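You operate a simulated robot arm through the tools that you are given. There is no shell and no other tool. Be economical: measure what you need, move in short steps, check, and stop when the job is done.

You are at the controls of a simulated robot arm. One attempt, no reset.

Task
Test the relay in the socket at its printed volts: good to the green tray, bad to the red.
Fine: the trays beside the tester; switch off before it comes out.

Only the result counts: the job must be done as asked and must still hold three seconds after the hand-in. Knocking over, shifting, dropping, spilling or breaking anything else fails it.

Robot
A 7-joint arm with a two-finger parallel gripper, fixed in place. Base frame: the origin is at the foot of the arm, x ahead of it, y to its left, z up. Lengths are in m, angles in degrees, forces in N, time in s.
With the tool pointing down near the work surface it reaches from about 0.28 to 0.68 m from the base axis. Its first joint turns from -66.0 to 66.0 degrees. Payload 1.57 kg.
The TCP is the grasp point between the finger pads, 0.03 m short of the fingertips. In the tool frame z runs along the fingers and y along their closing line. Largest opening 0.11 m; finger width 0.024, thickness 0.012; the body of the gripper, 0.048 by 0.112 m, starts 0.078 m behind the TCP.
Orientation is told as [roll, pitch, yaw] about the base's x, y, z axes, in that order, counted from this pose: with the fingers straight down and closing along the base's y, the tool's x points along the base's -x, its y along +y and its z along -z.

Tools
- The arm moves only by the tool servo_tool. Its argument "series" is a list of rows, each a list of 6 numbers: the shift along the tool's x, y, z in units of 20 mm (1.0 is 20 mm), then the turn, a rotation vector about the tool's x, y, z in units of 4 degrees (1.0 is 4 degrees). In form: [[dx, dy, dz, wx, wy, wz], ...]. A call has 1 to 12 rows; each row shifts and turns the commanded pose from where the row before left it, along the tool's axes as they then stand. "grip" is the opening, from 0 (shut) to 1 (fully open), set as the call begins (left out, the last holds). A call with a number of a shift or a turn outside -1 to 1 is refused whole. Rows are played at 5 a second. More than 0.05 m and 8.6 degrees between two rows, or a gripper value outside its range, and nothing of the call is played. Where a pose cannot be reached the arm comes as near as it can. A force on the tool above 40 N (or 10 N above the force at the start of the call, whichever is more), or a blocked arm, ends the call early, and 0.2 s more pass. The fingers move at their own pace (about 0.108 m/s each) and stop on an object; they squeeze with about 24 N. The grip force told is the motor's: it shows also when the fingers shut on nothing. Time passes only in rows, and 0.2 s behind the last, so rows that do not move let the fingers close. It gives the time, the measured TCP pose, the force on the tool (base axes), the opening and the grip force at its end, in the units of the frame above (readings bear some noise), with the torque about the TCP (base axes, N m) and any sound that the robot's microphone picked up.
- Cameras (640 x 400 px; columns grow to the right, rows downward): "scene" is fixed at [0.1609, -0.3972, 1.4039]; the picture's right is [0.79, -0.61, 0.00], its down [-0.36, -0.46, -0.81] and it looks along [0.50, 0.64, -0.58] (base axes); focal length 364 px, centre (320, 200). "wrist" rides on the gripper at [0.07, 0.016, -0.141] in the tool frame; the picture's right is [-0.23, 0.97, 0.00], its down [-0.85, -0.20, -0.48] and it looks along [-0.47, -0.11, 0.88] (tool axes); focal length 222 px, centre (320, 200). There is no depth. A picture from a camera that has moved, and an enlarged one, comes with that camera's place and axes in the base frame and with its lens. The place of the scene camera against the robot may be out by one fixed shift of up to 0.012 m in any direction.
- capture(camera): a new picture of that camera. The clock stands still meanwhile.
- inspect(camera, box): a new picture of the part [left, top, right, bottom] of that camera's present view, enlarged. The clock stands still meanwhile.
- job_done(): hands the job in; it is judged then, once.

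Work in short steps. Places have to be worked out from the pictures, the camera data and where the tool is seen: move nearer, look again, correct. Check each grasp and each placing, and mend what went wrong. You have 120 turns and 76 pictures in all, those below and enlarged ones among them. Open the gripper and draw the arm clear of the work before you hand the job in, unless the task says otherwise; then end with one line.

The tools are called after "Call:" by a JSON object that holds its "api" and its "payload". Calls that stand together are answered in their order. servo_tool: Moves the arm, as the interface text tells. Its arguments: {"type":"object","properties":{"series":{"type":"array","items":{"type":"array","items":{"type":"number"}}},"grip":{"type":"number"}},"required":["series"]} The other tools are called the same way: capture (camera) takes a picture; inspect (camera, box) takes an enlarged picture of a part of a camera's view; job_done () hands the job in.

At the start:

```text
time_s: 0.0
tcp_pos: [0.3429, 0.0489, 1.1227]
ee_rot: [-0.1, 0.0, 0.0]
ft_force: [0.1, 0.5, -0.8]
torque: [0.01, -0.04, -0.02]
gripper_width: 0.11
grasp_force: 0.0
```

scene: 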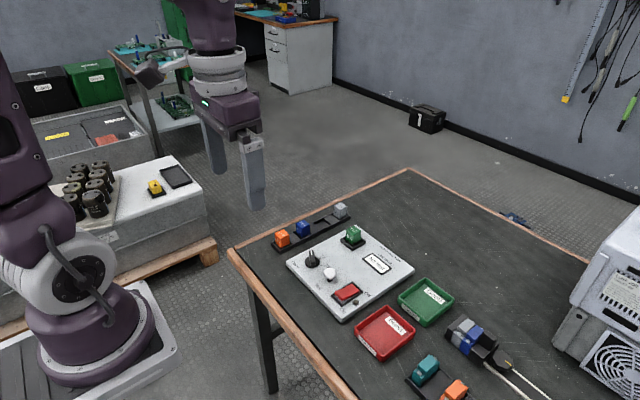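
wrist: 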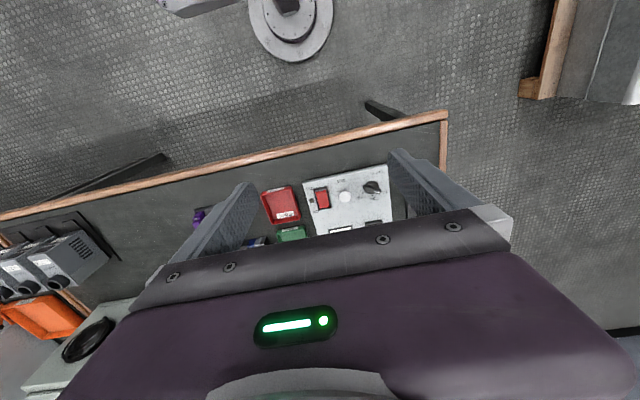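

The tester is on the table with a green relay in a socket, a knob, a lamp, a red switch and a display. I'll enlarge it from the scene camera.

Call:
{"api": "inspect", "payload": {"camera": "scene", "box": [270, 200, 430, 330]}}

Call:
{"api": "inspect", "payload": {"camera": "scene", "box": [340, 270, 500, 400]}}

Call:
{"api": "inspect", "payload": {"camera": "wrist", "box": [240, 160, 420, 250]}}

```text
3.08 times, centred on (350, 265) of scene
camera zoom: at [0.1609, -0.3972, 1.4039], right [0.79, -0.61, 0.0], down [-0.36, -0.46, -0.81], along [0.5, 0.64, -0.58], focal length 1120 px, centre (228, 0)
```

zoom: 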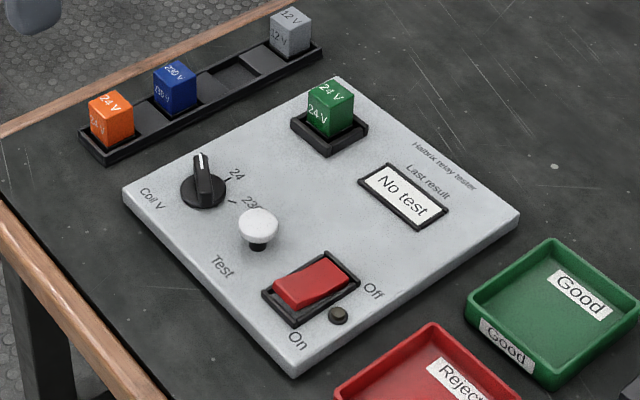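

```text
3.08 times, centred on (420, 335) of scene
camera zoom: at [0.1609, -0.3972, 1.4039], right [0.79, -0.61, 0.0], down [-0.36, -0.46, -0.81], along [0.5, 0.64, -0.58], focal length 1120 px, centre (12, -215)
```

zoom: 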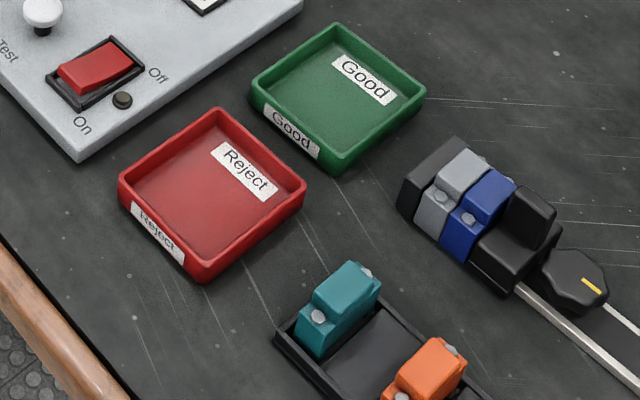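

```text
3.56 times, centred on (330, 205) of wrist
camera zoom: at [0.2747, 0.065, 1.2641], right [0.23, 0.97, 0.0], down [0.85, -0.2, 0.48], along [0.47, -0.11, -0.88], focal length 790 px, centre (284, 182)
```

zoom: 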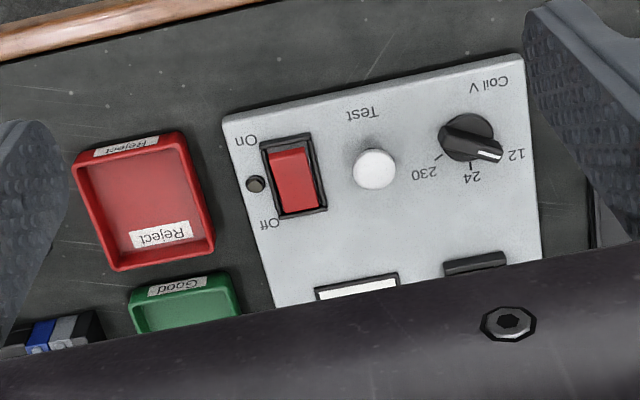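

The relay reads 24 V and the knob points at 12, with the main switch apparently off. Triangulating gives the knob near (0.552, 0.140, 0.74), the relay near (0.69, 0.13) and the trays near (0.56, -0.11) and (0.70, -0.11). I'll move closer for a better look.

Call:
{"api": "servo_tool", "payload": {"series": [[-0.6, 0.1, 0.9, 0, 0, 0], [-0.6, 0.1, 0.9, 0, 0, 0], [-0.6, 0.1, 0.9, 0, 0, 0], [-0.6, 0.1, 0.9, 0, 0, 0], [-0.6, 0.1, 0.9, 0, 0, 0], [-0.6, 0.1, 0.9, 0, 0, 0], [-0.6, 0.1, 0.9, 0, 0, 0], [-0.6, 0.1, 0.9, 0, 0, 0], [-0.6, 0.1, 0.9, 0, 0, 0], [0, 0, 0, 0, 0, 0]], "grip": 1}}

Call:
{"api": "capture", "payload": {"camera": "wrist"}}

```text
time_s: 2.2
tcp_pos: [0.4509, 0.0656, 0.9622]
ee_rot: [-0.1, 0.0, -0.1]
ft_force: [0.7, 0.0, -0.1]
torque: [0.0, 0.01, -0.01]
gripper_width: 0.11
grasp_force: 0.0
```

```text
70 pictures are left
camera wrist: at [0.3827, 0.0833, 1.1026], right [0.23, 0.97, 0.0], down [0.85, -0.2, 0.48], along [0.47, -0.11, -0.88], focal length 222 px, centre (320, 200)
```

wrist: 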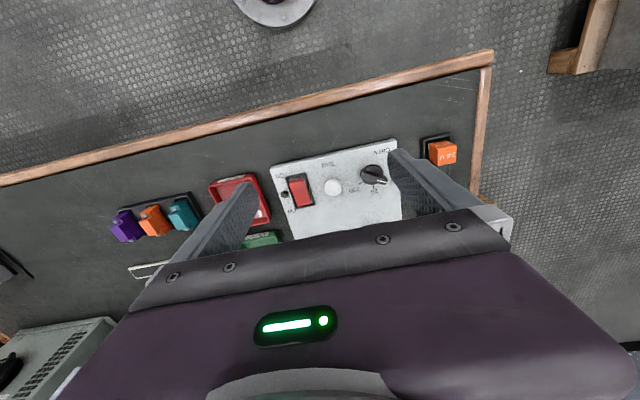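

Now a closer enlargement to get the panel's positions and its angle.

Call:
{"api": "inspect", "payload": {"camera": "wrist", "box": [265, 130, 415, 230]}}

```text
4.00 times, centred on (340, 180) of wrist
camera zoom: at [0.3827, 0.0833, 1.1026], right [0.23, 0.97, 0.0], down [0.85, -0.2, 0.48], along [0.47, -0.11, -0.88], focal length 888 px, centre (240, 280)
```

zoom: 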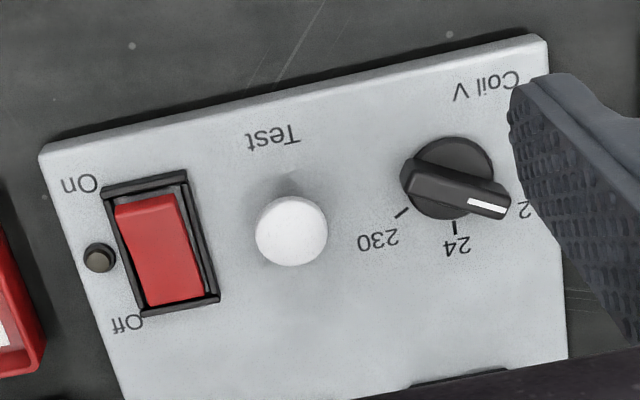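

The panel lies square to the base axes with its top at z≈0.732. The knob is at (0.550, 0.140) with its pointer about 57° from +x, and the 24 mark lies straight along +x. The test button is near (0.549, 0.066) and the rocker near (0.552, 0.007). I'll go above the knob and start yawing to line up with the pointer.

Call:
{"api": "servo_tool", "payload": {"series": [[-0.82, 0.62, 0.85, 0, 0, 0], [-0.82, 0.62, 0.85, 0, 0, 0], [-0.82, 0.62, 0.85, 0, 0, 0], [-0.82, 0.62, 0.85, 0, 0, 0], [-0.82, 0.62, 0.85, 0, 0, 0], [-0.82, 0.62, 0.85, 0, 0, 0], [0, 0, 0, 0, 0, 0]], "grip": 0.6}}

Call:
{"api": "capture", "payload": {"camera": "wrist"}}

```text
time_s: 3.8
tcp_pos: [0.549, 0.1389, 0.8588]
ee_rot: [-0.1, 0.0, 0.0]
ft_force: [-0.6, -0.5, 0.1]
torque: [0.0, -0.01, -0.01]
gripper_width: 0.0661
grasp_force: 0.0
```

```text
68 pictures are left
camera wrist: at [0.4805, 0.1565, 1.0], right [0.23, 0.97, 0.0], down [0.86, -0.2, 0.48], along [0.47, -0.11, -0.88], focal length 222 px, centre (320, 200)
```

wrist: 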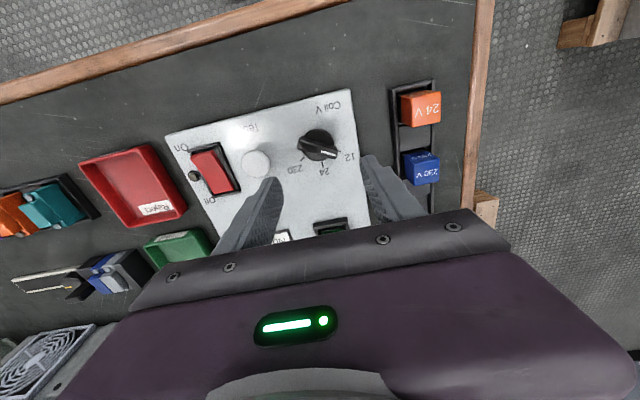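

Call:
{"api": "inspect", "payload": {"camera": "wrist", "box": [260, 90, 380, 180]}}

```text
4.44 times, centred on (320, 135) of wrist
camera zoom: at [0.4805, 0.1565, 1.0], right [0.23, 0.97, 0.0], down [0.86, -0.2, 0.48], along [0.47, -0.11, -0.88], focal length 987 px, centre (320, 489)
```

zoom: 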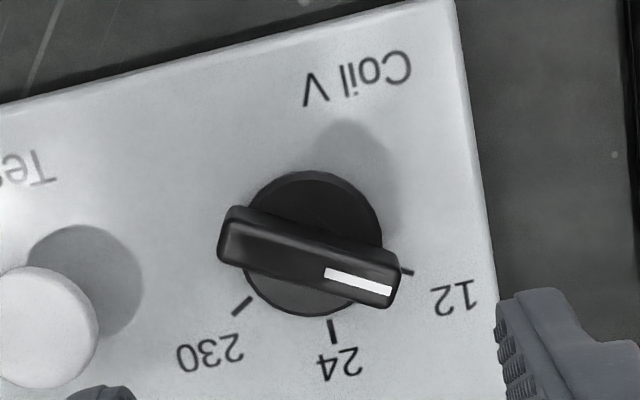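

The knob's centre is (0.5465, 0.139), its bar top is at z≈0.75, and the marks sit at +57°, 0° and -57°. I'll yaw +57° over it.

Call:
{"api": "servo_tool", "payload": {"series": [[0.12, 0, 0, 0, 0, -1], [0, 0, 0, 0, 0, -1], [0, 0, 0, 0, 0, -1], [0, 0, 0, 0, 0, -1], [0, 0, 0, 0, 0, -1], [0, 0, 0, 0, 0, -1], [0, 0, 0, 0, 0, -1], [0, 0, 0, 0, 0, -1], [0, 0, 0, 0, 0, -1], [0, 0, 0, 0, 0, -1], [0, 0, 0, 0, 0, -1], [0, 0, 0, 0, 0, -1]]}}

Call:
{"api": "servo_tool", "payload": {"series": [[0, 0, 0.6, 0, 0, -1], [0, 0, 0.6, 0, 0, -1], [0, 0, 0.6, 0, 0, -0.25], [0, 0, 0.5, 0, 0, 0], [0, 0, 0, 0, 0, 0]]}}

Call:
{"api": "capture", "payload": {"camera": "wrist"}}

```text
time_s: 6.4
tcp_pos: [0.5473, 0.1414, 0.859]
ee_rot: [0.1, 0.1, 48.1]
ft_force: [-0.4, 0.0, -0.1]
torque: [-0.01, 0.02, 0.02]
gripper_width: 0.0659
grasp_force: 0.0
```

```text
time_s: 7.6
tcp_pos: [0.5483, 0.1402, 0.8126]
ee_rot: [0.0, 0.0, 57.0]
ft_force: [-0.8, 0.7, -0.3]
torque: [0.0, 0.0, 0.02]
gripper_width: 0.0659
grasp_force: 0.1
```

```text
66 pictures are left
camera wrist: at [0.4978, 0.0913, 0.9542], right [-0.69, 0.72, 0.0], down [0.63, 0.61, 0.48], along [0.35, 0.33, -0.88], focal length 222 px, centre (320, 200)
```

wrist: 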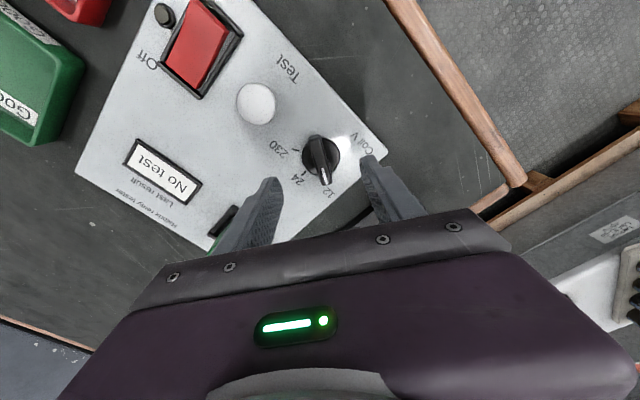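

The fingers straddle the bar and are aligned with it. I'll lower to tip height z≈0.743 and close.

Call:
{"api": "servo_tool", "payload": {"series": [[0, 0, 0.6, 0, 0, 0], [0, 0, 0.6, 0, 0, 0], [0, 0, 0.5, 0, 0, 0], [0, 0, 0.2, 0, 0, 0], [0, 0, 0, 0, 0, 0]]}}

Call:
{"api": "servo_tool", "payload": {"series": [[0, 0, 0, 0, 0, 0], [0, 0, 0, 0, 0, 0], [0, 0, 0, 0, 0, 0]], "grip": 0}}

Call:
{"api": "capture", "payload": {"camera": "wrist"}}

```text
time_s: 8.8
tcp_pos: [0.5471, 0.14, 0.7748]
ee_rot: [0.0, 0.0, 57.0]
ft_force: [-0.9, 0.2, 0.3]
torque: [0.0, -0.03, 0.03]
gripper_width: 0.0658
grasp_force: 0.0
```

```text
time_s: 9.6
tcp_pos: [0.5467, 0.1402, 0.7741]
ee_rot: [0.1, 0.0, 56.9]
ft_force: [-13.0, 9.0, 3.8]
torque: [0.15, 0.54, -0.06]
gripper_width: 0.0373
grasp_force: 43.9
```

```text
65 pictures are left
camera wrist: at [0.496, 0.091, 0.9153], right [-0.69, 0.72, 0.0], down [0.63, 0.61, 0.48], along [0.34, 0.33, -0.88], focal length 222 px, centre (320, 200)
```

wrist: 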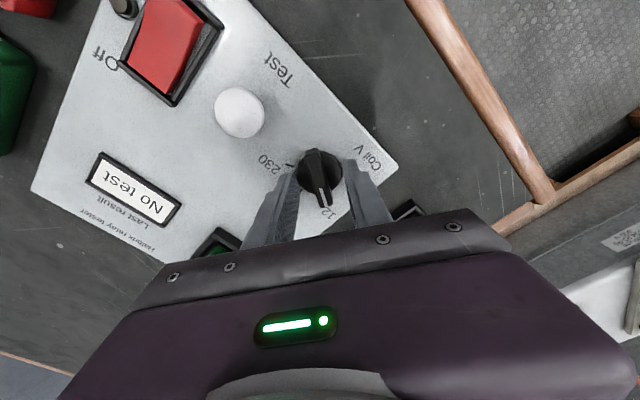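

The opening of 0.037 means the fingers hold the disc and not the bar. I'll open, rise 6 mm and re-close on the bar.

Call:
{"api": "servo_tool", "payload": {"series": [[0, 0, 0, 0, 0, 0], [0, 0, -0.1, 0, 0, 0], [0, 0, -0.2, 0, 0, 0], [0, 0, 0, 0, 0, 0]], "grip": 0.5}}

Call:
{"api": "servo_tool", "payload": {"series": [[0, 0, 0, 0, 0, 0], [0, 0, 0, 0, 0, 0], [0, 0, 0, 0, 0, 0]], "grip": 0}}

```text
time_s: 10.6
tcp_pos: [0.5475, 0.1402, 0.7808]
ee_rot: [0.0, 0.0, 57.0]
ft_force: [-0.3, -0.2, 0.0]
torque: [0.0, -0.01, -0.01]
gripper_width: 0.0552
grasp_force: 0.1
```

```text
time_s: 11.4
tcp_pos: [0.5465, 0.141, 0.782]
ee_rot: [0.0, 0.0, 57.0]
ft_force: [-10.2, 9.8, 5.0]
torque: [0.06, 0.37, -0.06]
gripper_width: 0.0118
grasp_force: 28.5
```

It now grips the bar (11.8 mm). I'll ease the side load and begin the turn towards 24.

Call:
{"api": "servo_tool", "payload": {"series": [[0, 0.08, 0, 0, 0, 0], [0, 0, 0, 0, 0, 0.5], [0, 0, 0, 0, 0, 1], [0, 0, 0, 0, 0, 1]]}}

```text
time_s: 12.4
tcp_pos: [0.5479, 0.1412, 0.7797]
ee_rot: [-0.1, -0.1, 46.9]
ft_force: [5.1, 6.2, 1.2]
torque: [-0.3, 0.46, -0.03]
gripper_width: 0.012
grasp_force: 29.1
```

Call:
{"api": "servo_tool", "payload": {"series": [[0, 0, 0, 0, 0, 1], [0, 0, 0, 0, 0, 1], [0, 0, 0, 0, 0, 1], [0, 0, 0, 0, 0, 1], [0, 0, 0, 0, 0, 1], [0, 0, 0, 0, 0, 1], [0, 0, 0, 0, 0, 0]]}}

```text
time_s: 14.0
tcp_pos: [0.5489, 0.1387, 0.7816]
ee_rot: [-0.2, -0.1, 22.9]
ft_force: [28.0, -22.6, 7.2]
torque: [-0.2, -0.95, 0.08]
gripper_width: 0.0122
grasp_force: 29.0
```

A side load of about 36 N has built up, so I'll ease the tool in the direction it's being pushed before going on.

Call:
{"api": "servo_tool", "payload": {"series": [[-0.06, -0.1, 0, 0, 0, 0], [0, 0, 0, 0, 0, 0]]}}

```text
time_s: 14.6
tcp_pos: [0.5482, 0.1391, 0.7812]
ee_rot: [-0.1, 0.1, 23.0]
ft_force: [15.3, -18.9, 24.4]
torque: [-0.52, -0.02, 0.08]
gripper_width: 0.0117
grasp_force: 28.9
```

Call:
{"api": "inspect", "payload": {"camera": "scene", "box": [280, 215, 420, 320]}}

Call:
{"api": "inspect", "payload": {"camera": "wrist", "box": [250, 110, 400, 220]}}

```text
3.81 times, centred on (350, 268) of scene
camera zoom: at [0.1607, -0.3976, 1.4037], right [0.79, -0.61, 0.0], down [-0.36, -0.46, -0.81], along [0.5, 0.64, -0.58], focal length 1386 px, centre (206, -57)
```

zoom: 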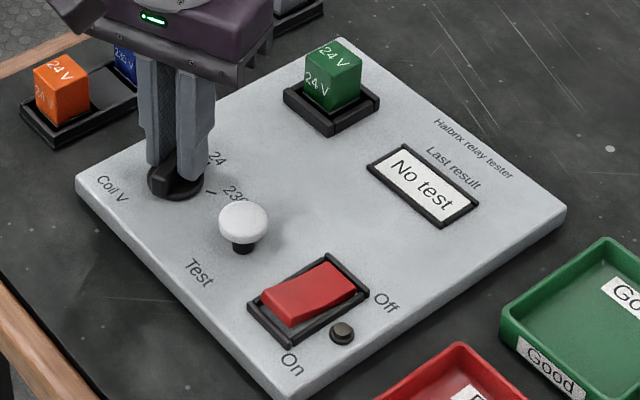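

```text
3.64 times, centred on (325, 165) of wrist
camera zoom: at [0.4784, 0.128, 0.9217], right [-0.17, 0.99, 0.0], down [0.87, 0.15, 0.48], along [0.47, 0.08, -0.88], focal length 808 px, centre (302, 327)
```

zoom: 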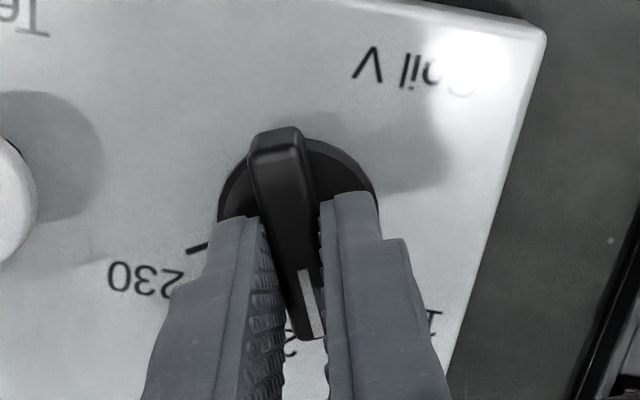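

The knob is turning with the gripper, so I'll continue the last 23° in parts.

Call:
{"api": "servo_tool", "payload": {"series": [[-0.05, -0.1, 0, 0, 0, 0.5], [0, 0, 0, 0, 0, 1], [0, 0, 0, 0, 0, 1], [0, 0, 0, 0, 0, 0]]}}

```text
time_s: 15.6
tcp_pos: [0.549, 0.1389, 0.7796]
ee_rot: [0.1, 0.2, 12.9]
ft_force: [-11.9, -4.9, 24.6]
torque: [-0.2, 0.35, -0.01]
gripper_width: 0.0119
grasp_force: 29.3
```

Call:
{"api": "servo_tool", "payload": {"series": [[0, 0, 0, 0, 0, 1], [0, 0, 0, 0, 0, 1], [0, 0, 0, 0, 0, 1], [0, 0, 0, 0, 0, 0.25], [0, 0, 0, 0, 0, 0]]}}

Call:
{"api": "inspect", "payload": {"camera": "wrist", "box": [250, 110, 400, 220]}}

```text
time_s: 16.8
tcp_pos: [0.5496, 0.1371, 0.7807]
ee_rot: [-0.1, 0.1, -0.1]
ft_force: [-17.4, -5.8, 4.4]
torque: [-0.11, -0.03, 0.04]
gripper_width: 0.0116
grasp_force: 29.0
```

```text
3.64 times, centred on (325, 165) of wrist
camera zoom: at [0.4802, 0.155, 0.9211], right [0.23, 0.97, 0.0], down [0.86, -0.2, 0.48], along [0.46, -0.11, -0.88], focal length 808 px, centre (302, 327)
```

zoom: 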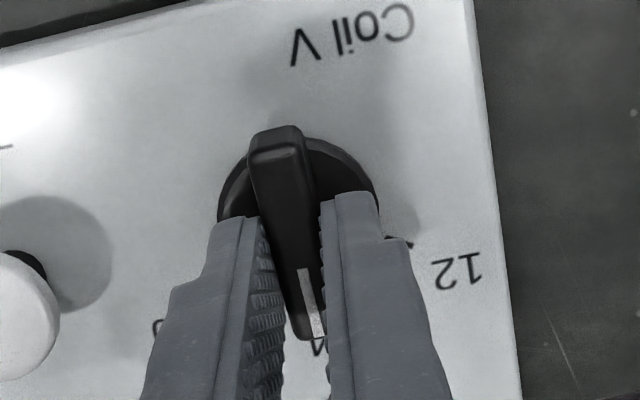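

The pointer now faces 24. I'll release, rise clear and look.

Call:
{"api": "servo_tool", "payload": {"series": [[0, 0, 0, 0, 0, 0], [0, 0, 0, 0, 0, 0], [0, 0, -0.6, 0, 0, 0], [0, 0, -1, 0, 0, 0], [0, 0, -1, 0, 0, 0], [0, 0, 0, 0, 0, 0]], "grip": 0.5}}

Call:
{"api": "inspect", "payload": {"camera": "wrist", "box": [160, 80, 400, 240]}}

```text
time_s: 18.2
tcp_pos: [0.5505, 0.1391, 0.8353]
ee_rot: [0.0, -0.1, 0.1]
ft_force: [0.1, 0.1, -0.2]
torque: [0.01, -0.01, 0.01]
gripper_width: 0.0551
grasp_force: 0.1
```

```text
2.50 times, centred on (280, 160) of wrist
camera zoom: at [0.4812, 0.1558, 0.976], right [0.23, 0.97, 0.0], down [0.86, -0.2, 0.48], along [0.47, -0.11, -0.88], focal length 555 px, centre (420, 300)
```

zoom: 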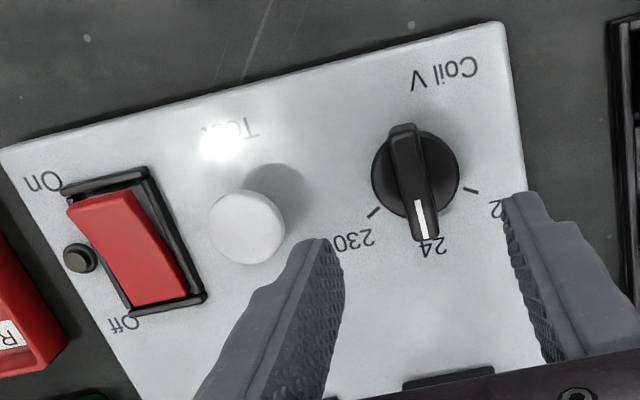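

The knob is set to 24. Next is the rocker, centred near (0.550, 0.006) with its raised On end on the near side at x≈0.527. I'll close the fingers and move above its On half.

Call:
{"api": "servo_tool", "payload": {"series": [[0.1, -0.95, 0, 0, 0, 0], [0.1, -0.95, 0, 0, 0, 0], [0.1, -0.95, 0, 0, 0, 0], [0.1, -0.95, 0, 0, 0, 0], [0.1, -0.95, 0, 0, 0, 0], [0.1, -0.95, 0.3, 0, 0, 0], [0.075, -0.95, 0.7, 0, 0, 0], [0, 0, 0, 0, 0, 0]], "grip": 0}}

Call:
{"api": "inspect", "payload": {"camera": "wrist", "box": [220, 80, 420, 240]}}

Call:
{"api": "inspect", "payload": {"camera": "scene", "box": [300, 215, 420, 325]}}

```text
time_s: 20.0
tcp_pos: [0.5346, 0.0051, 0.8131]
ee_rot: [0.0, 0.0, 0.0]
ft_force: [-0.3, -0.8, -0.5]
torque: [-0.03, 0.01, 0.01]
gripper_width: 0.0002
grasp_force: 21.3
```

```text
2.50 times, centred on (320, 160) of wrist
camera zoom: at [0.4659, 0.0222, 0.9545], right [0.23, 0.97, 0.0], down [0.85, -0.2, 0.48], along [0.47, -0.11, -0.88], focal length 555 px, centre (320, 300)
```

zoom: 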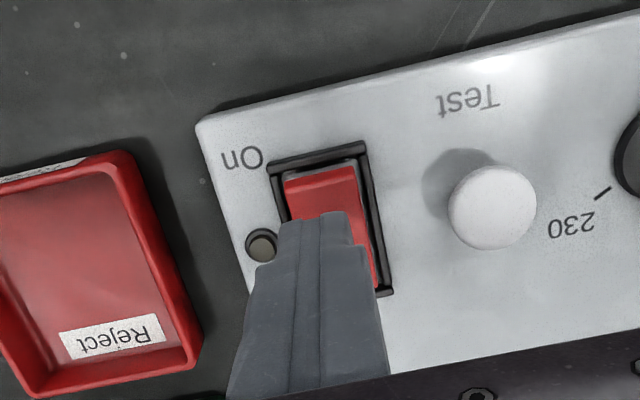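

```text
3.64 times, centred on (360, 270) of scene
camera zoom: at [0.1609, -0.3972, 1.4039], right [0.79, -0.61, 0.0], down [-0.36, -0.46, -0.81], along [0.5, 0.64, -0.58], focal length 1323 px, centre (174, -54)
```

zoom: 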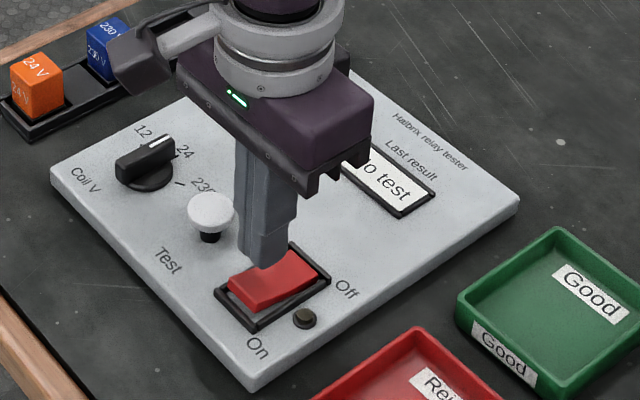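

The rocker centre refines to (0.553, 0.009) and its raised end is near x=0.525. I'll shift slightly and press down until the force shows contact.

Call:
{"api": "servo_tool", "payload": {"series": [[-0.05, 0.2, 0.5, 0, 0, 0], [0, 0, 0.5, 0, 0, 0], [0, 0, 0.4, 0, 0, 0], [0, 0, 0.2, 0, 0, 0], [0, 0, 0.2, 0, 0, 0]]}}

```text
time_s: 21.1
tcp_pos: [0.5372, 0.0103, 0.783]
ee_rot: [0.0, 0.1, 0.0]
ft_force: [-6.2, 1.3, 15.8]
torque: [0.04, 0.07, 0.03]
gripper_width: 0.0
grasp_force: 21.5
stopped in row 5: the force on the tool passed its limit at 54 N (the readings are from after the stop); the commanded pose is now the measured one
```

Call:
{"api": "inspect", "payload": {"camera": "scene", "box": [300, 215, 420, 325]}}

Call:
{"api": "inspect", "payload": {"camera": "wrist", "box": [220, 80, 420, 240]}}

```text
3.64 times, centred on (360, 270) of scene
camera zoom: at [0.1605, -0.3971, 1.4039], right [0.79, -0.61, 0.0], down [-0.36, -0.46, -0.81], along [0.5, 0.64, -0.58], focal length 1323 px, centre (174, -54)
```

zoom: 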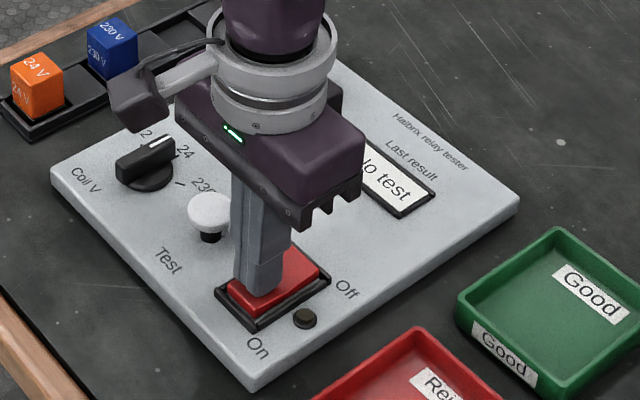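

```text
2.50 times, centred on (320, 160) of wrist
camera zoom: at [0.468, 0.0271, 0.9237], right [0.23, 0.97, 0.0], down [0.86, -0.2, 0.48], along [0.46, -0.11, -0.88], focal length 555 px, centre (320, 300)
```

zoom: 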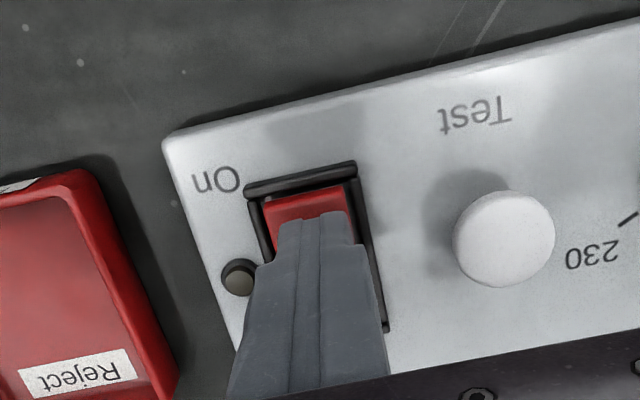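

The rocker has partly moved but the lamp is still dark. I'll press a little further in small steps.

Call:
{"api": "servo_tool", "payload": {"series": [[0, 0, 0.05, 0, 0, 0], [0, 0, 0.05, 0, 0, 0], [0, 0, 0.05, 0, 0, 0], [0, 0, 0.05, 0, 0, 0], [0, 0, 0.05, 0, 0, 0], [0, 0, 0.05, 0, 0, 0]]}}

Call:
{"api": "inspect", "payload": {"camera": "wrist", "box": [220, 80, 420, 240]}}

```text
time_s: 21.6
tcp_pos: [0.5372, 0.0097, 0.7814]
ee_rot: [0.0, 0.1, -0.1]
ft_force: [-5.3, 0.5, 13.7]
torque: [0.03, -0.01, -0.01]
gripper_width: 0.0001
grasp_force: 21.0
stopped in row 2: the force on the tool passed its limit at 44 N (the readings are from after the stop); the commanded pose is now the measured one
```

```text
2.50 times, centred on (320, 160) of wrist
camera zoom: at [0.468, 0.027, 0.9237], right [0.23, 0.97, 0.0], down [0.86, -0.2, 0.48], along [0.46, -0.11, -0.88], focal length 555 px, centre (320, 300)
```

zoom: 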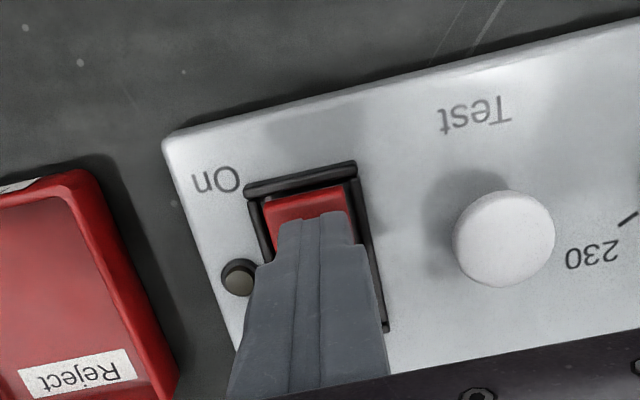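

It has stopped hard because the flat fingertip bridges the pivot. I'll rise and tilt the fingers 20° so the near edge leads, then press closer to the On end.

Call:
{"api": "servo_tool", "payload": {"series": [[0, 0, -0.7, 0, 0, 0], [0, 0, -0.3, 0, 0, 0], [0.2, 0, 0, 0, 0, 0], [0, 0, 0, 0, -1, 0], [0, 0, 0, 0, -1, 0], [0, 0, 0, 0, -1, 0], [0, 0, 0, 0, -1, 0], [0, 0, 0, 0, -1, 0], [0, 0, 0, 0, 0, 0]]}}

Call:
{"api": "inspect", "payload": {"camera": "wrist", "box": [220, 80, 420, 240]}}

Call:
{"api": "inspect", "payload": {"camera": "scene", "box": [300, 215, 420, 325]}}

```text
time_s: 23.6
tcp_pos: [0.533, 0.0099, 0.8027]
ee_rot: [0.1, -20.0, 0.0]
ft_force: [0.4, -0.3, -0.5]
torque: [0.02, 0.02, 0.01]
gripper_width: 0.0
grasp_force: 21.5
```

```text
2.50 times, centred on (320, 160) of wrist
camera zoom: at [0.4198, 0.0267, 0.9112], right [0.21, 0.97, 0.08], down [0.64, -0.2, 0.74], along [0.74, -0.11, -0.67], focal length 555 px, centre (320, 300)
```

zoom: 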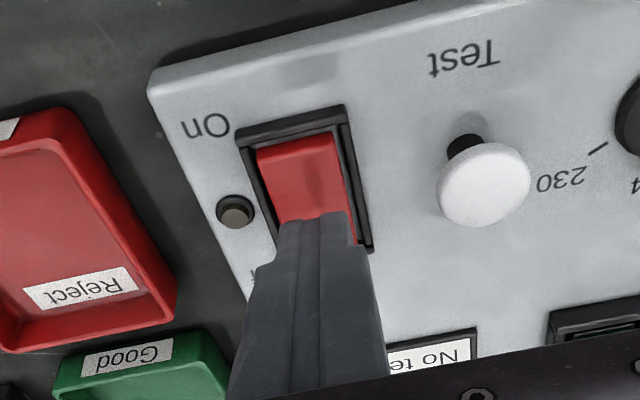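

```text
3.64 times, centred on (360, 270) of scene
camera zoom: at [0.1609, -0.3972, 1.4039], right [0.79, -0.61, 0.0], down [-0.36, -0.46, -0.81], along [0.5, 0.64, -0.58], focal length 1323 px, centre (174, -54)
```

zoom: 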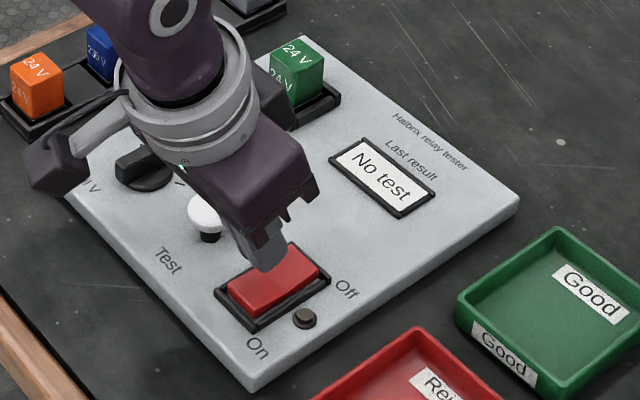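

I'll lower it vertically with the near edge at x≈0.532.

Call:
{"api": "servo_tool", "payload": {"series": [[0.17, 0, 0.47, 0, 0, 0], [0.17, 0, 0.47, 0, 0, 0], [0.07, 0, 0.19, 0, 0, 0], [0.035, 0, 0.094, 0, 0, 0], [0.035, 0, 0.094, 0, 0, 0], [0.035, 0, 0.094, 0, 0, 0], [0.035, 0, 0.094, 0, 0, 0]]}}

Call:
{"api": "inspect", "payload": {"camera": "wrist", "box": [220, 80, 420, 240]}}

```text
time_s: 24.4
tcp_pos: [0.5344, 0.0114, 0.7811]
ee_rot: [0.1, -20.0, -0.1]
ft_force: [-9.6, -0.4, 20.1]
torque: [-0.06, 0.35, 0.19]
gripper_width: 0.0
grasp_force: 21.6
heard: click
stopped in row 4: the force on the tool passed its limit at 52 N (the readings are from after the stop); the commanded pose is now the measured one
```

```text
2.50 times, centred on (320, 160) of wrist
camera zoom: at [0.4201, 0.0282, 0.8905], right [0.21, 0.97, 0.08], down [0.64, -0.2, 0.74], along [0.74, -0.11, -0.67], focal length 555 px, centre (320, 300)
```

zoom: 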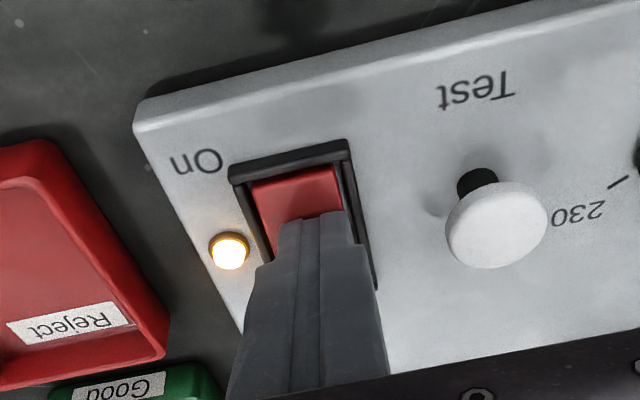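

Click heard and the lamp is lit, so the tester is on. I'll rise, straighten and move above the test button at (0.548, 0.067).

Call:
{"api": "servo_tool", "payload": {"series": [[-0.3, 0, -0.9, 0, 0, 0], [-0.3, 0, -0.9, 0, 0, 0], [0, 0, 0, 0, 1, 0], [0, 0, 0, 0, 1, 0], [0, 0, 0, 0, 1, 0], [0, 0, 0, 0, 1, 0], [0, 0, 0, 0, 1, 0], [-0.3, 0.93, 0, 0, 0, 0], [-0.3, 0.93, 0, 0, 0, 0], [-0.1, 0.93, 0, 0, 0, 0], [0, 0, 0, 0, 0, 0]]}}

Call:
{"api": "inspect", "payload": {"camera": "wrist", "box": [200, 80, 440, 240]}}

Call:
{"api": "inspect", "payload": {"camera": "scene", "box": [300, 215, 420, 325]}}

```text
time_s: 26.8
tcp_pos: [0.5479, 0.0667, 0.8179]
ee_rot: [0.1, 0.1, -0.1]
ft_force: [-0.6, 0.5, -0.5]
torque: [-0.01, 0.0, 0.01]
gripper_width: 0.0
grasp_force: 21.2
```

```text
2.50 times, centred on (320, 160) of wrist
camera zoom: at [0.4791, 0.0835, 0.9594], right [0.23, 0.97, 0.0], down [0.86, -0.2, 0.48], along [0.47, -0.11, -0.88], focal length 555 px, centre (320, 300)
```

zoom: 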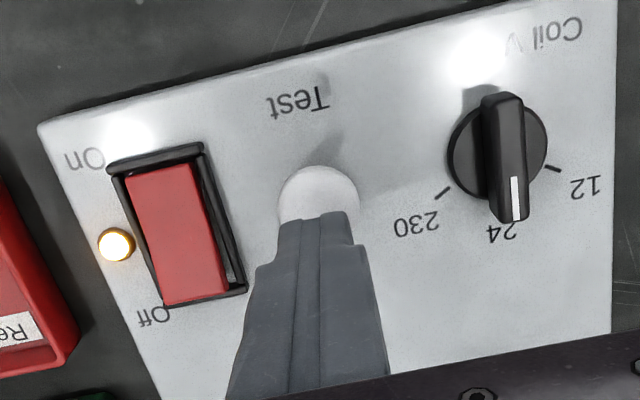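

```text
3.64 times, centred on (360, 270) of scene
camera zoom: at [0.1609, -0.3971, 1.4039], right [0.79, -0.61, 0.0], down [-0.36, -0.46, -0.81], along [0.5, 0.64, -0.58], focal length 1323 px, centre (174, -54)
```

zoom: 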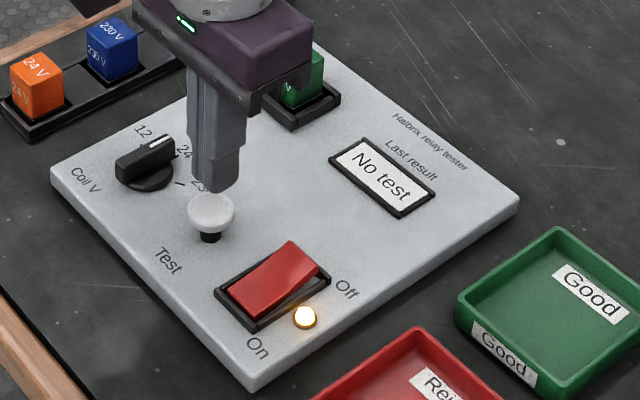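

The rocker is on and the fingertips are over the button. I'll press down in small steps.

Call:
{"api": "servo_tool", "payload": {"series": [[0, 0, 0.6, 0, 0, 0], [0, 0, 0.4, 0, 0, 0], [0, 0, 0.15, 0, 0, 0], [0, 0, 0.1, 0, 0, 0], [0, 0, 0.1, 0, 0, 0], [0, 0, 0.1, 0, 0, 0], [0, 0, 0.1, 0, 0, 0], [0, 0, 0.1, 0, 0, 0]]}}

Call:
{"api": "inspect", "payload": {"camera": "scene", "box": [300, 215, 420, 325]}}

```text
time_s: 28.6
tcp_pos: [0.5476, 0.0681, 0.7861]
ee_rot: [0.1, 0.1, -0.1]
ft_force: [0.8, -3.1, 2.7]
torque: [-0.11, 0.02, 0.03]
gripper_width: 0.0
grasp_force: 21.6
heard: click
```

```text
3.64 times, centred on (360, 270) of scene
camera zoom: at [0.1608, -0.3972, 1.4039], right [0.79, -0.61, 0.0], down [-0.36, -0.46, -0.81], along [0.5, 0.64, -0.58], focal length 1323 px, centre (174, -54)
```

zoom: 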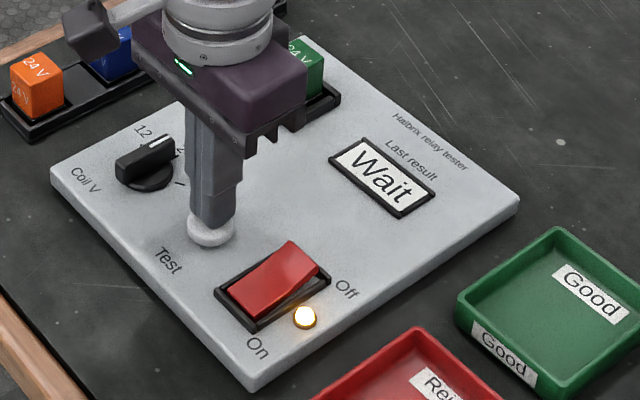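

The display shows "Wait", so I'll hold and check again.

Call:
{"api": "servo_tool", "payload": {"series": [[0, 0, 0, 0, 0, 0], [0, 0, 0, 0, 0, 0], [0, 0, 0, 0, 0, 0], [0, 0, 0, 0, 0, 0], [0, 0, 0, 0, 0, 0], [0, 0, 0, 0, 0, 0], [0, 0, 0, 0, 0, 0], [0, 0, 0, 0, 0, 0], [0, 0, 0, 0, 0, 0], [0, 0, 0, 0, 0, 0]]}}

Call:
{"api": "inspect", "payload": {"camera": "scene", "box": [300, 215, 420, 325]}}

```text
time_s: 30.8
tcp_pos: [0.547, 0.0678, 0.7858]
ee_rot: [0.1, 0.0, 0.0]
ft_force: [1.2, -0.1, 3.1]
torque: [0.0, -0.04, 0.01]
gripper_width: 0.0
grasp_force: 21.4
```

```text
3.64 times, centred on (360, 270) of scene
camera zoom: at [0.1608, -0.3972, 1.4039], right [0.79, -0.61, 0.0], down [-0.36, -0.46, -0.81], along [0.5, 0.64, -0.58], focal length 1323 px, centre (174, -54)
```

zoom: 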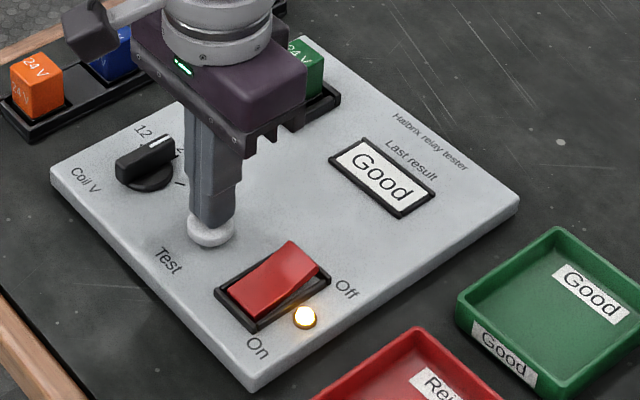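

The result is Good. I'll switch off next: rise, go over the Off end at x≈0.574 and tilt the other way.

Call:
{"api": "servo_tool", "payload": {"series": [[0, 0, -0.6, 0, 0, 0], [0, 0, -1, 0, 0, 0], [-0.45, -0.97, 0, 0, 0, 0], [-0.45, -0.97, 0, 0, 0, 0], [-0.45, -0.97, 0, 0, 0, 0], [0, 0, 0, 0, 1, 0], [0, 0, 0, 0, 1, 0], [0, 0, 0, 0, 1, 0], [0, 0, 0, 0, 1, 0], [0, 0, 0, 0, 1, 0], [0, 0, 0, 0, 0, 0]]}}

Call:
{"api": "inspect", "payload": {"camera": "wrist", "box": [220, 60, 420, 240]}}

Call:
{"api": "inspect", "payload": {"camera": "scene", "box": [300, 215, 420, 325]}}

```text
time_s: 33.2
tcp_pos: [0.573, 0.0085, 0.818]
ee_rot: [0.1, 20.1, 0.0]
ft_force: [0.1, -1.0, -0.2]
torque: [0.01, 0.03, -0.01]
gripper_width: 0.0
grasp_force: 21.2
```

```text
2.22 times, centred on (320, 150) of wrist
camera zoom: at [0.5573, 0.0261, 0.9746], right [0.21, 0.97, -0.08], down [0.97, -0.2, 0.16], along [0.14, -0.11, -0.98], focal length 494 px, centre (320, 311)
```

zoom: 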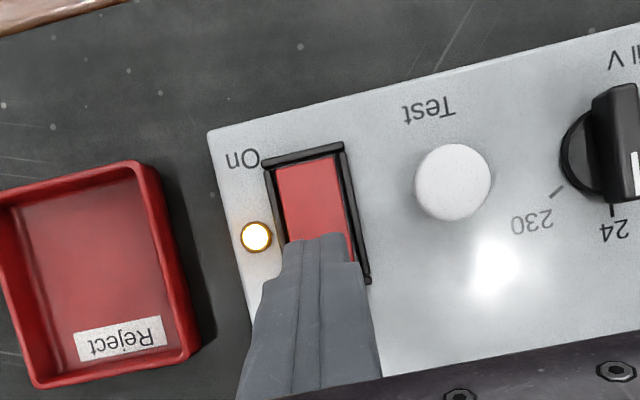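

```text
3.64 times, centred on (360, 270) of scene
camera zoom: at [0.1609, -0.3972, 1.4039], right [0.79, -0.61, 0.0], down [-0.36, -0.46, -0.81], along [0.5, 0.64, -0.58], focal length 1323 px, centre (174, -54)
```

zoom: 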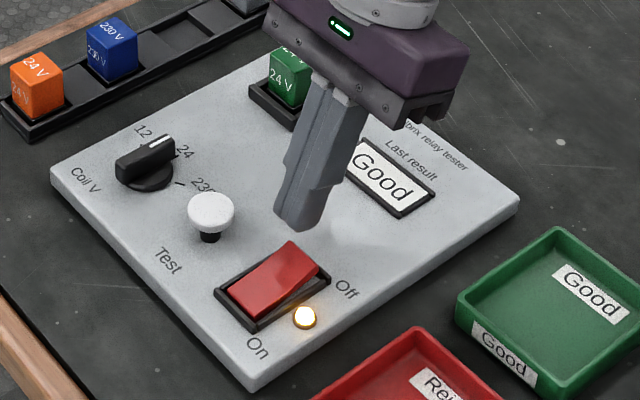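

Descend vertically onto the raised Off end.

Call:
{"api": "servo_tool", "payload": {"series": [[-0.24, 0, 0.66, 0, 0, 0], [-0.2, 0, 0.56, 0, 0, 0], [-0.1, 0, 0.28, 0, 0, 0], [-0.07, 0, 0.19, 0, 0, 0], [-0.035, 0, 0.094, 0, 0, 0], [-0.035, 0, 0.094, 0, 0, 0], [-0.035, 0, 0.094, 0, 0, 0], [-0.035, 0, 0.094, 0, 0, 0]]}}

Call:
{"api": "inspect", "payload": {"camera": "scene", "box": [300, 215, 420, 325]}}

```text
time_s: 34.9
tcp_pos: [0.5758, 0.0108, 0.7791]
ee_rot: [0.1, 19.8, -0.1]
ft_force: [-2.1, 0.7, 8.9]
torque: [0.01, 0.09, 0.01]
gripper_width: 0.0
grasp_force: 20.5
heard: click
stopped in row 8: the force on the tool passed its limit at 45 N (the readings are from after the stop); the commanded pose is now the measured one
```

```text
3.64 times, centred on (360, 270) of scene
camera zoom: at [0.1607, -0.3971, 1.4039], right [0.79, -0.61, 0.0], down [-0.36, -0.46, -0.81], along [0.5, 0.64, -0.58], focal length 1323 px, centre (174, -54)
```

zoom: 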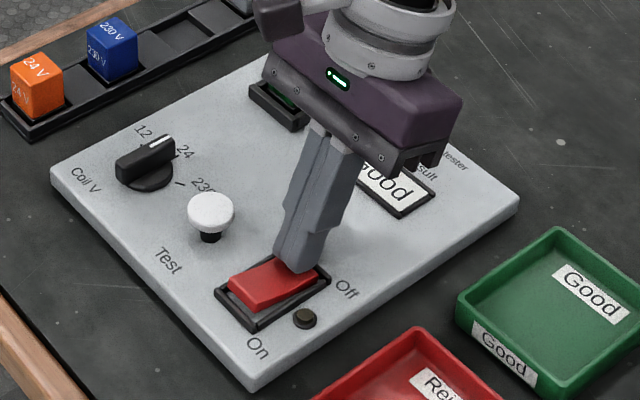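

Click heard and the lamp is off. I'll rise, straighten and go look at the relay.

Call:
{"api": "servo_tool", "payload": {"series": [[0.34, 0, -0.94, 0, 0, 0], [0.34, 0, -0.94, 0, 0, 0], [0.34, 0, -0.94, 0, 0, 0], [0.34, 0, -0.94, 0, 0, 0], [0.34, 0, -0.94, 0, 0, 0], [0, 0, 0, 0, -1, 0], [0, 0, 0, 0, -1, 0], [0, 0, 0, 0, -1, 0], [0, 0, 0, 0, -1, 0], [0, 0, 0, 0, -1, 0]]}}

Call:
{"api": "servo_tool", "payload": {"series": [[-0.6, 0.9, 0, 0, 0, 0], [-0.6, 0.9, 0, 0, 0, 0], [-0.6, 0.9, 0, 0, 0, 0], [-0.6, 0.9, 0, 0, 0, 0], [-0.6, 0.9, 0, 0, 0, 0], [-0.6, 0.9, 0, 0, 0, 0], [-0.3, 0.7, 0, 0, 0, 0], [0, 0, 0, 0, 0, 0]], "grip": 0.7}}

Call:
{"api": "capture", "payload": {"camera": "wrist"}}

Call:
{"api": "capture", "payload": {"camera": "scene"}}

```text
time_s: 37.1
tcp_pos: [0.5763, 0.0099, 0.8791]
ee_rot: [0.1, -0.3, -0.1]
ft_force: [0.7, -0.1, 0.1]
torque: [-0.03, -0.02, -0.01]
gripper_width: 0.0
grasp_force: 21.3
```

```text
time_s: 38.9
tcp_pos: [0.6534, 0.1301, 0.8796]
ee_rot: [0.1, -0.1, 0.1]
ft_force: [-0.2, -0.8, 0.5]
torque: [-0.02, -0.01, -0.04]
gripper_width: 0.0771
grasp_force: 0.1
```

```text
45 pictures are left
camera wrist: at [0.5848, 0.1466, 1.0211], right [0.23, 0.97, 0.0], down [0.85, -0.2, 0.48], along [0.47, -0.11, -0.88], focal length 222 px, centre (320, 200)
```

wrist: 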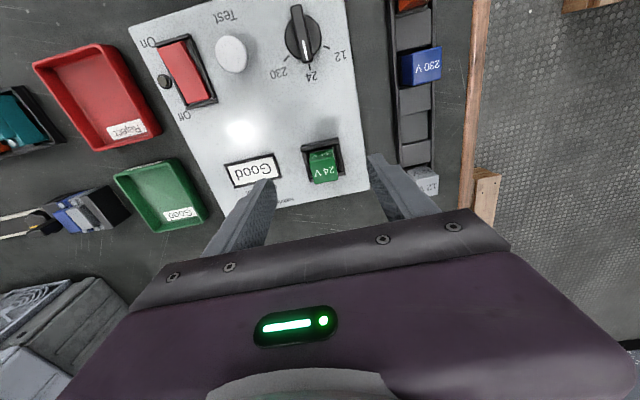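

```text
44 pictures are left
```

scene: 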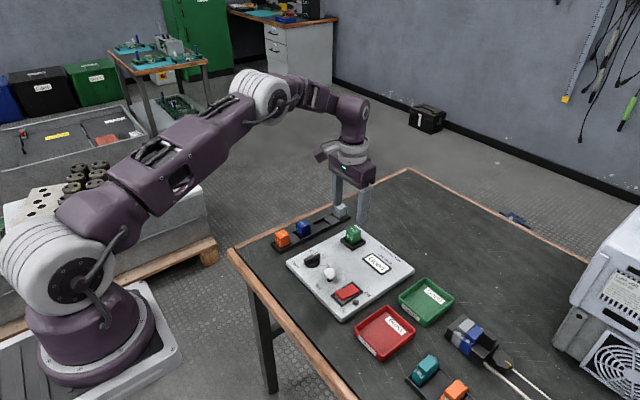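

Call:
{"api": "inspect", "payload": {"camera": "wrist", "box": [270, 120, 390, 210]}}

Call:
{"api": "inspect", "payload": {"camera": "scene", "box": [325, 210, 385, 260]}}

```text
4.44 times, centred on (330, 165) of wrist
camera zoom: at [0.5848, 0.1466, 1.0211], right [0.23, 0.97, 0.0], down [0.85, -0.2, 0.48], along [0.47, -0.11, -0.88], focal length 987 px, centre (276, 356)
```

zoom: 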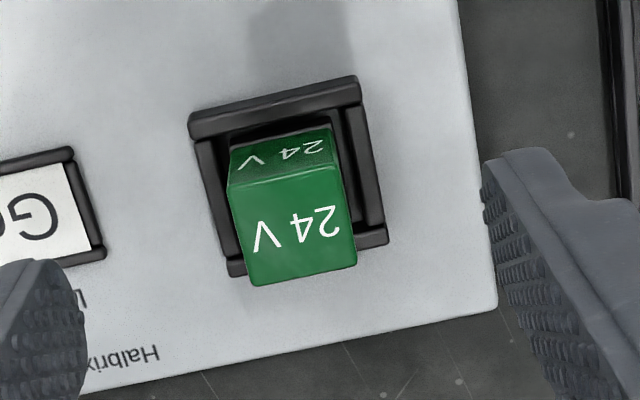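

```text
8.00 times, centred on (355, 235) of scene
camera zoom: at [0.1609, -0.3971, 1.4039], right [0.79, -0.61, 0.0], down [-0.36, -0.46, -0.81], along [0.5, 0.64, -0.58], focal length 2911 px, centre (40, -80)
```

zoom: 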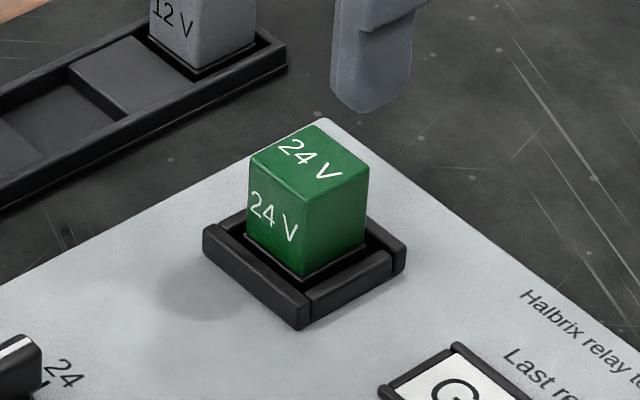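

The relay is about 28 mm square, centred at (0.680, 0.130) with its top at z≈0.775. I'll move above it and start lowering.

Call:
{"api": "servo_tool", "payload": {"series": [[-0.65, 0, 0, 0, 0, 0], [-0.65, 0, 0.5, 0, 0, 0], [0, 0, 0.8, 0, 0, 0], [0, 0, 0.8, 0, 0, 0], [0, 0, 0.8, 0, 0, 0], [0, 0, 0, 0, 0, 0]]}}

Call:
{"api": "inspect", "payload": {"camera": "wrist", "box": [250, 110, 400, 230]}}

Call:
{"api": "inspect", "payload": {"camera": "scene", "box": [310, 180, 400, 260]}}

```text
time_s: 40.3
tcp_pos: [0.6811, 0.1306, 0.8217]
ee_rot: [-0.1, -0.1, -0.1]
ft_force: [-0.2, 0.0, -0.2]
torque: [0.02, -0.04, 0.02]
gripper_width: 0.0769
grasp_force: 0.1
```

```text
3.33 times, centred on (325, 170) of wrist
camera zoom: at [0.6112, 0.1482, 0.9627], right [0.23, 0.97, 0.0], down [0.85, -0.2, 0.48], along [0.47, -0.11, -0.88], focal length 740 px, centre (303, 300)
```

zoom: 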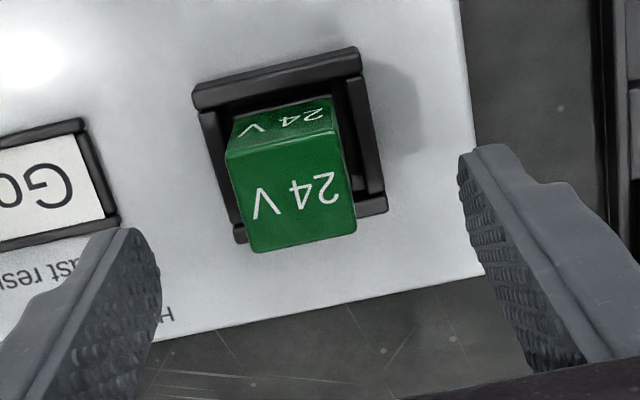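

```text
5.00 times, centred on (355, 220) of scene
camera zoom: at [0.1609, -0.3972, 1.4039], right [0.79, -0.61, 0.0], down [-0.36, -0.46, -0.81], along [0.5, 0.64, -0.58], focal length 1820 px, centre (145, 100)
```

zoom: 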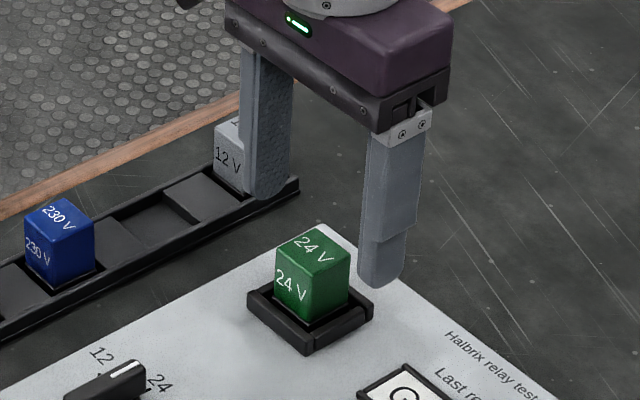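

The relay centre is (0.677, 0.1305) and the fingers are centred on it. I'll lower until the tips are at z≈0.758 and check the height against the socket rim.

Call:
{"api": "servo_tool", "payload": {"series": [[0.1, 0, 0.6, 0, 0, 0], [0.1, 0, 0.6, 0, 0, 0], [0, 0, 0.4, 0, 0, 0], [0, 0, 0, 0, 0, 0]]}}

Call:
{"api": "inspect", "payload": {"camera": "scene", "box": [310, 190, 400, 260]}}

Call:
{"api": "inspect", "payload": {"camera": "wrist", "box": [250, 100, 400, 220]}}

```text
time_s: 41.3
tcp_pos: [0.6761, 0.1305, 0.7888]
ee_rot: [0.1, -0.1, 0.0]
ft_force: [0.0, 0.1, 0.3]
torque: [-0.01, -0.02, 0.0]
gripper_width: 0.077
grasp_force: 0.0
```

```text
5.71 times, centred on (355, 225) of scene
camera zoom: at [0.1609, -0.3972, 1.4039], right [0.79, -0.61, 0.0], down [-0.36, -0.46, -0.81], along [0.5, 0.64, -0.58], focal length 2080 px, centre (120, 57)
```

zoom: 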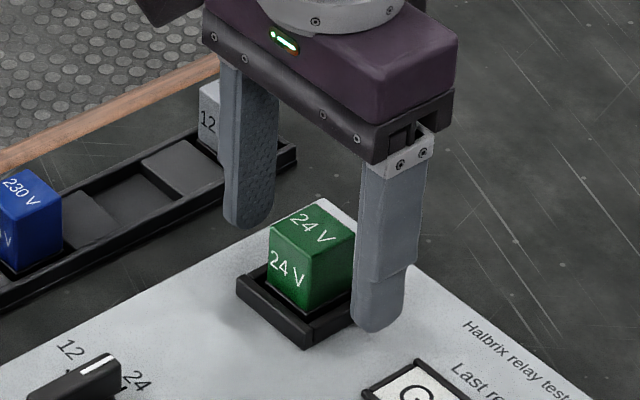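

```text
3.33 times, centred on (325, 160) of wrist
camera zoom: at [0.6069, 0.1478, 0.9295], right [0.23, 0.97, 0.0], down [0.85, -0.2, 0.48], along [0.47, -0.11, -0.88], focal length 740 px, centre (303, 333)
```

zoom: 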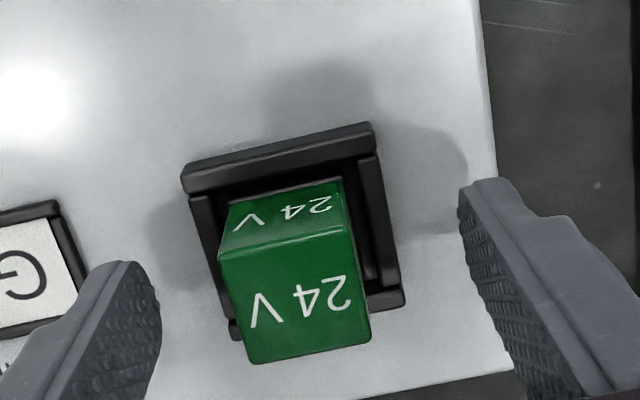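

The tips are just above rim level alongside the relay, so I'll close.

Call:
{"api": "servo_tool", "payload": {"series": [[0, 0, 0, 0, 0, 0], [0, 0, 0, 0, 0, 0], [0, 0, 0, 0, 0, 0], [0, 0, 0, 0, 0, 0]], "grip": 0}}

Call:
{"api": "inspect", "payload": {"camera": "wrist", "box": [250, 100, 400, 220]}}

```text
time_s: 42.3
tcp_pos: [0.6753, 0.131, 0.7899]
ee_rot: [0.1, -0.1, 0.0]
ft_force: [-0.5, 0.0, 0.8]
torque: [-0.01, 0.0, -0.01]
gripper_width: 0.029
grasp_force: 24.0
```

```text
3.33 times, centred on (325, 160) of wrist
camera zoom: at [0.6069, 0.1479, 0.9296], right [0.23, 0.97, 0.0], down [0.85, -0.2, 0.48], along [0.47, -0.11, -0.88], focal length 740 px, centre (303, 333)
```

zoom: 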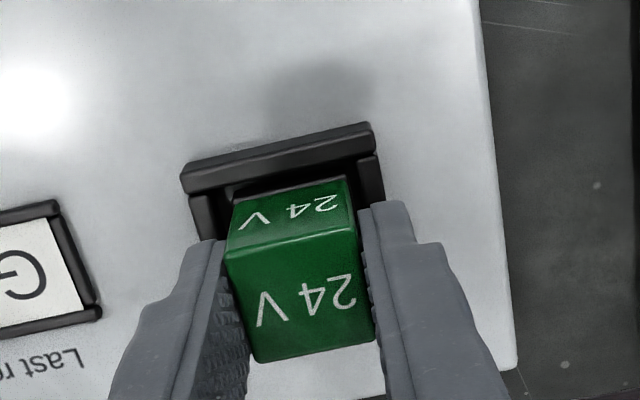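

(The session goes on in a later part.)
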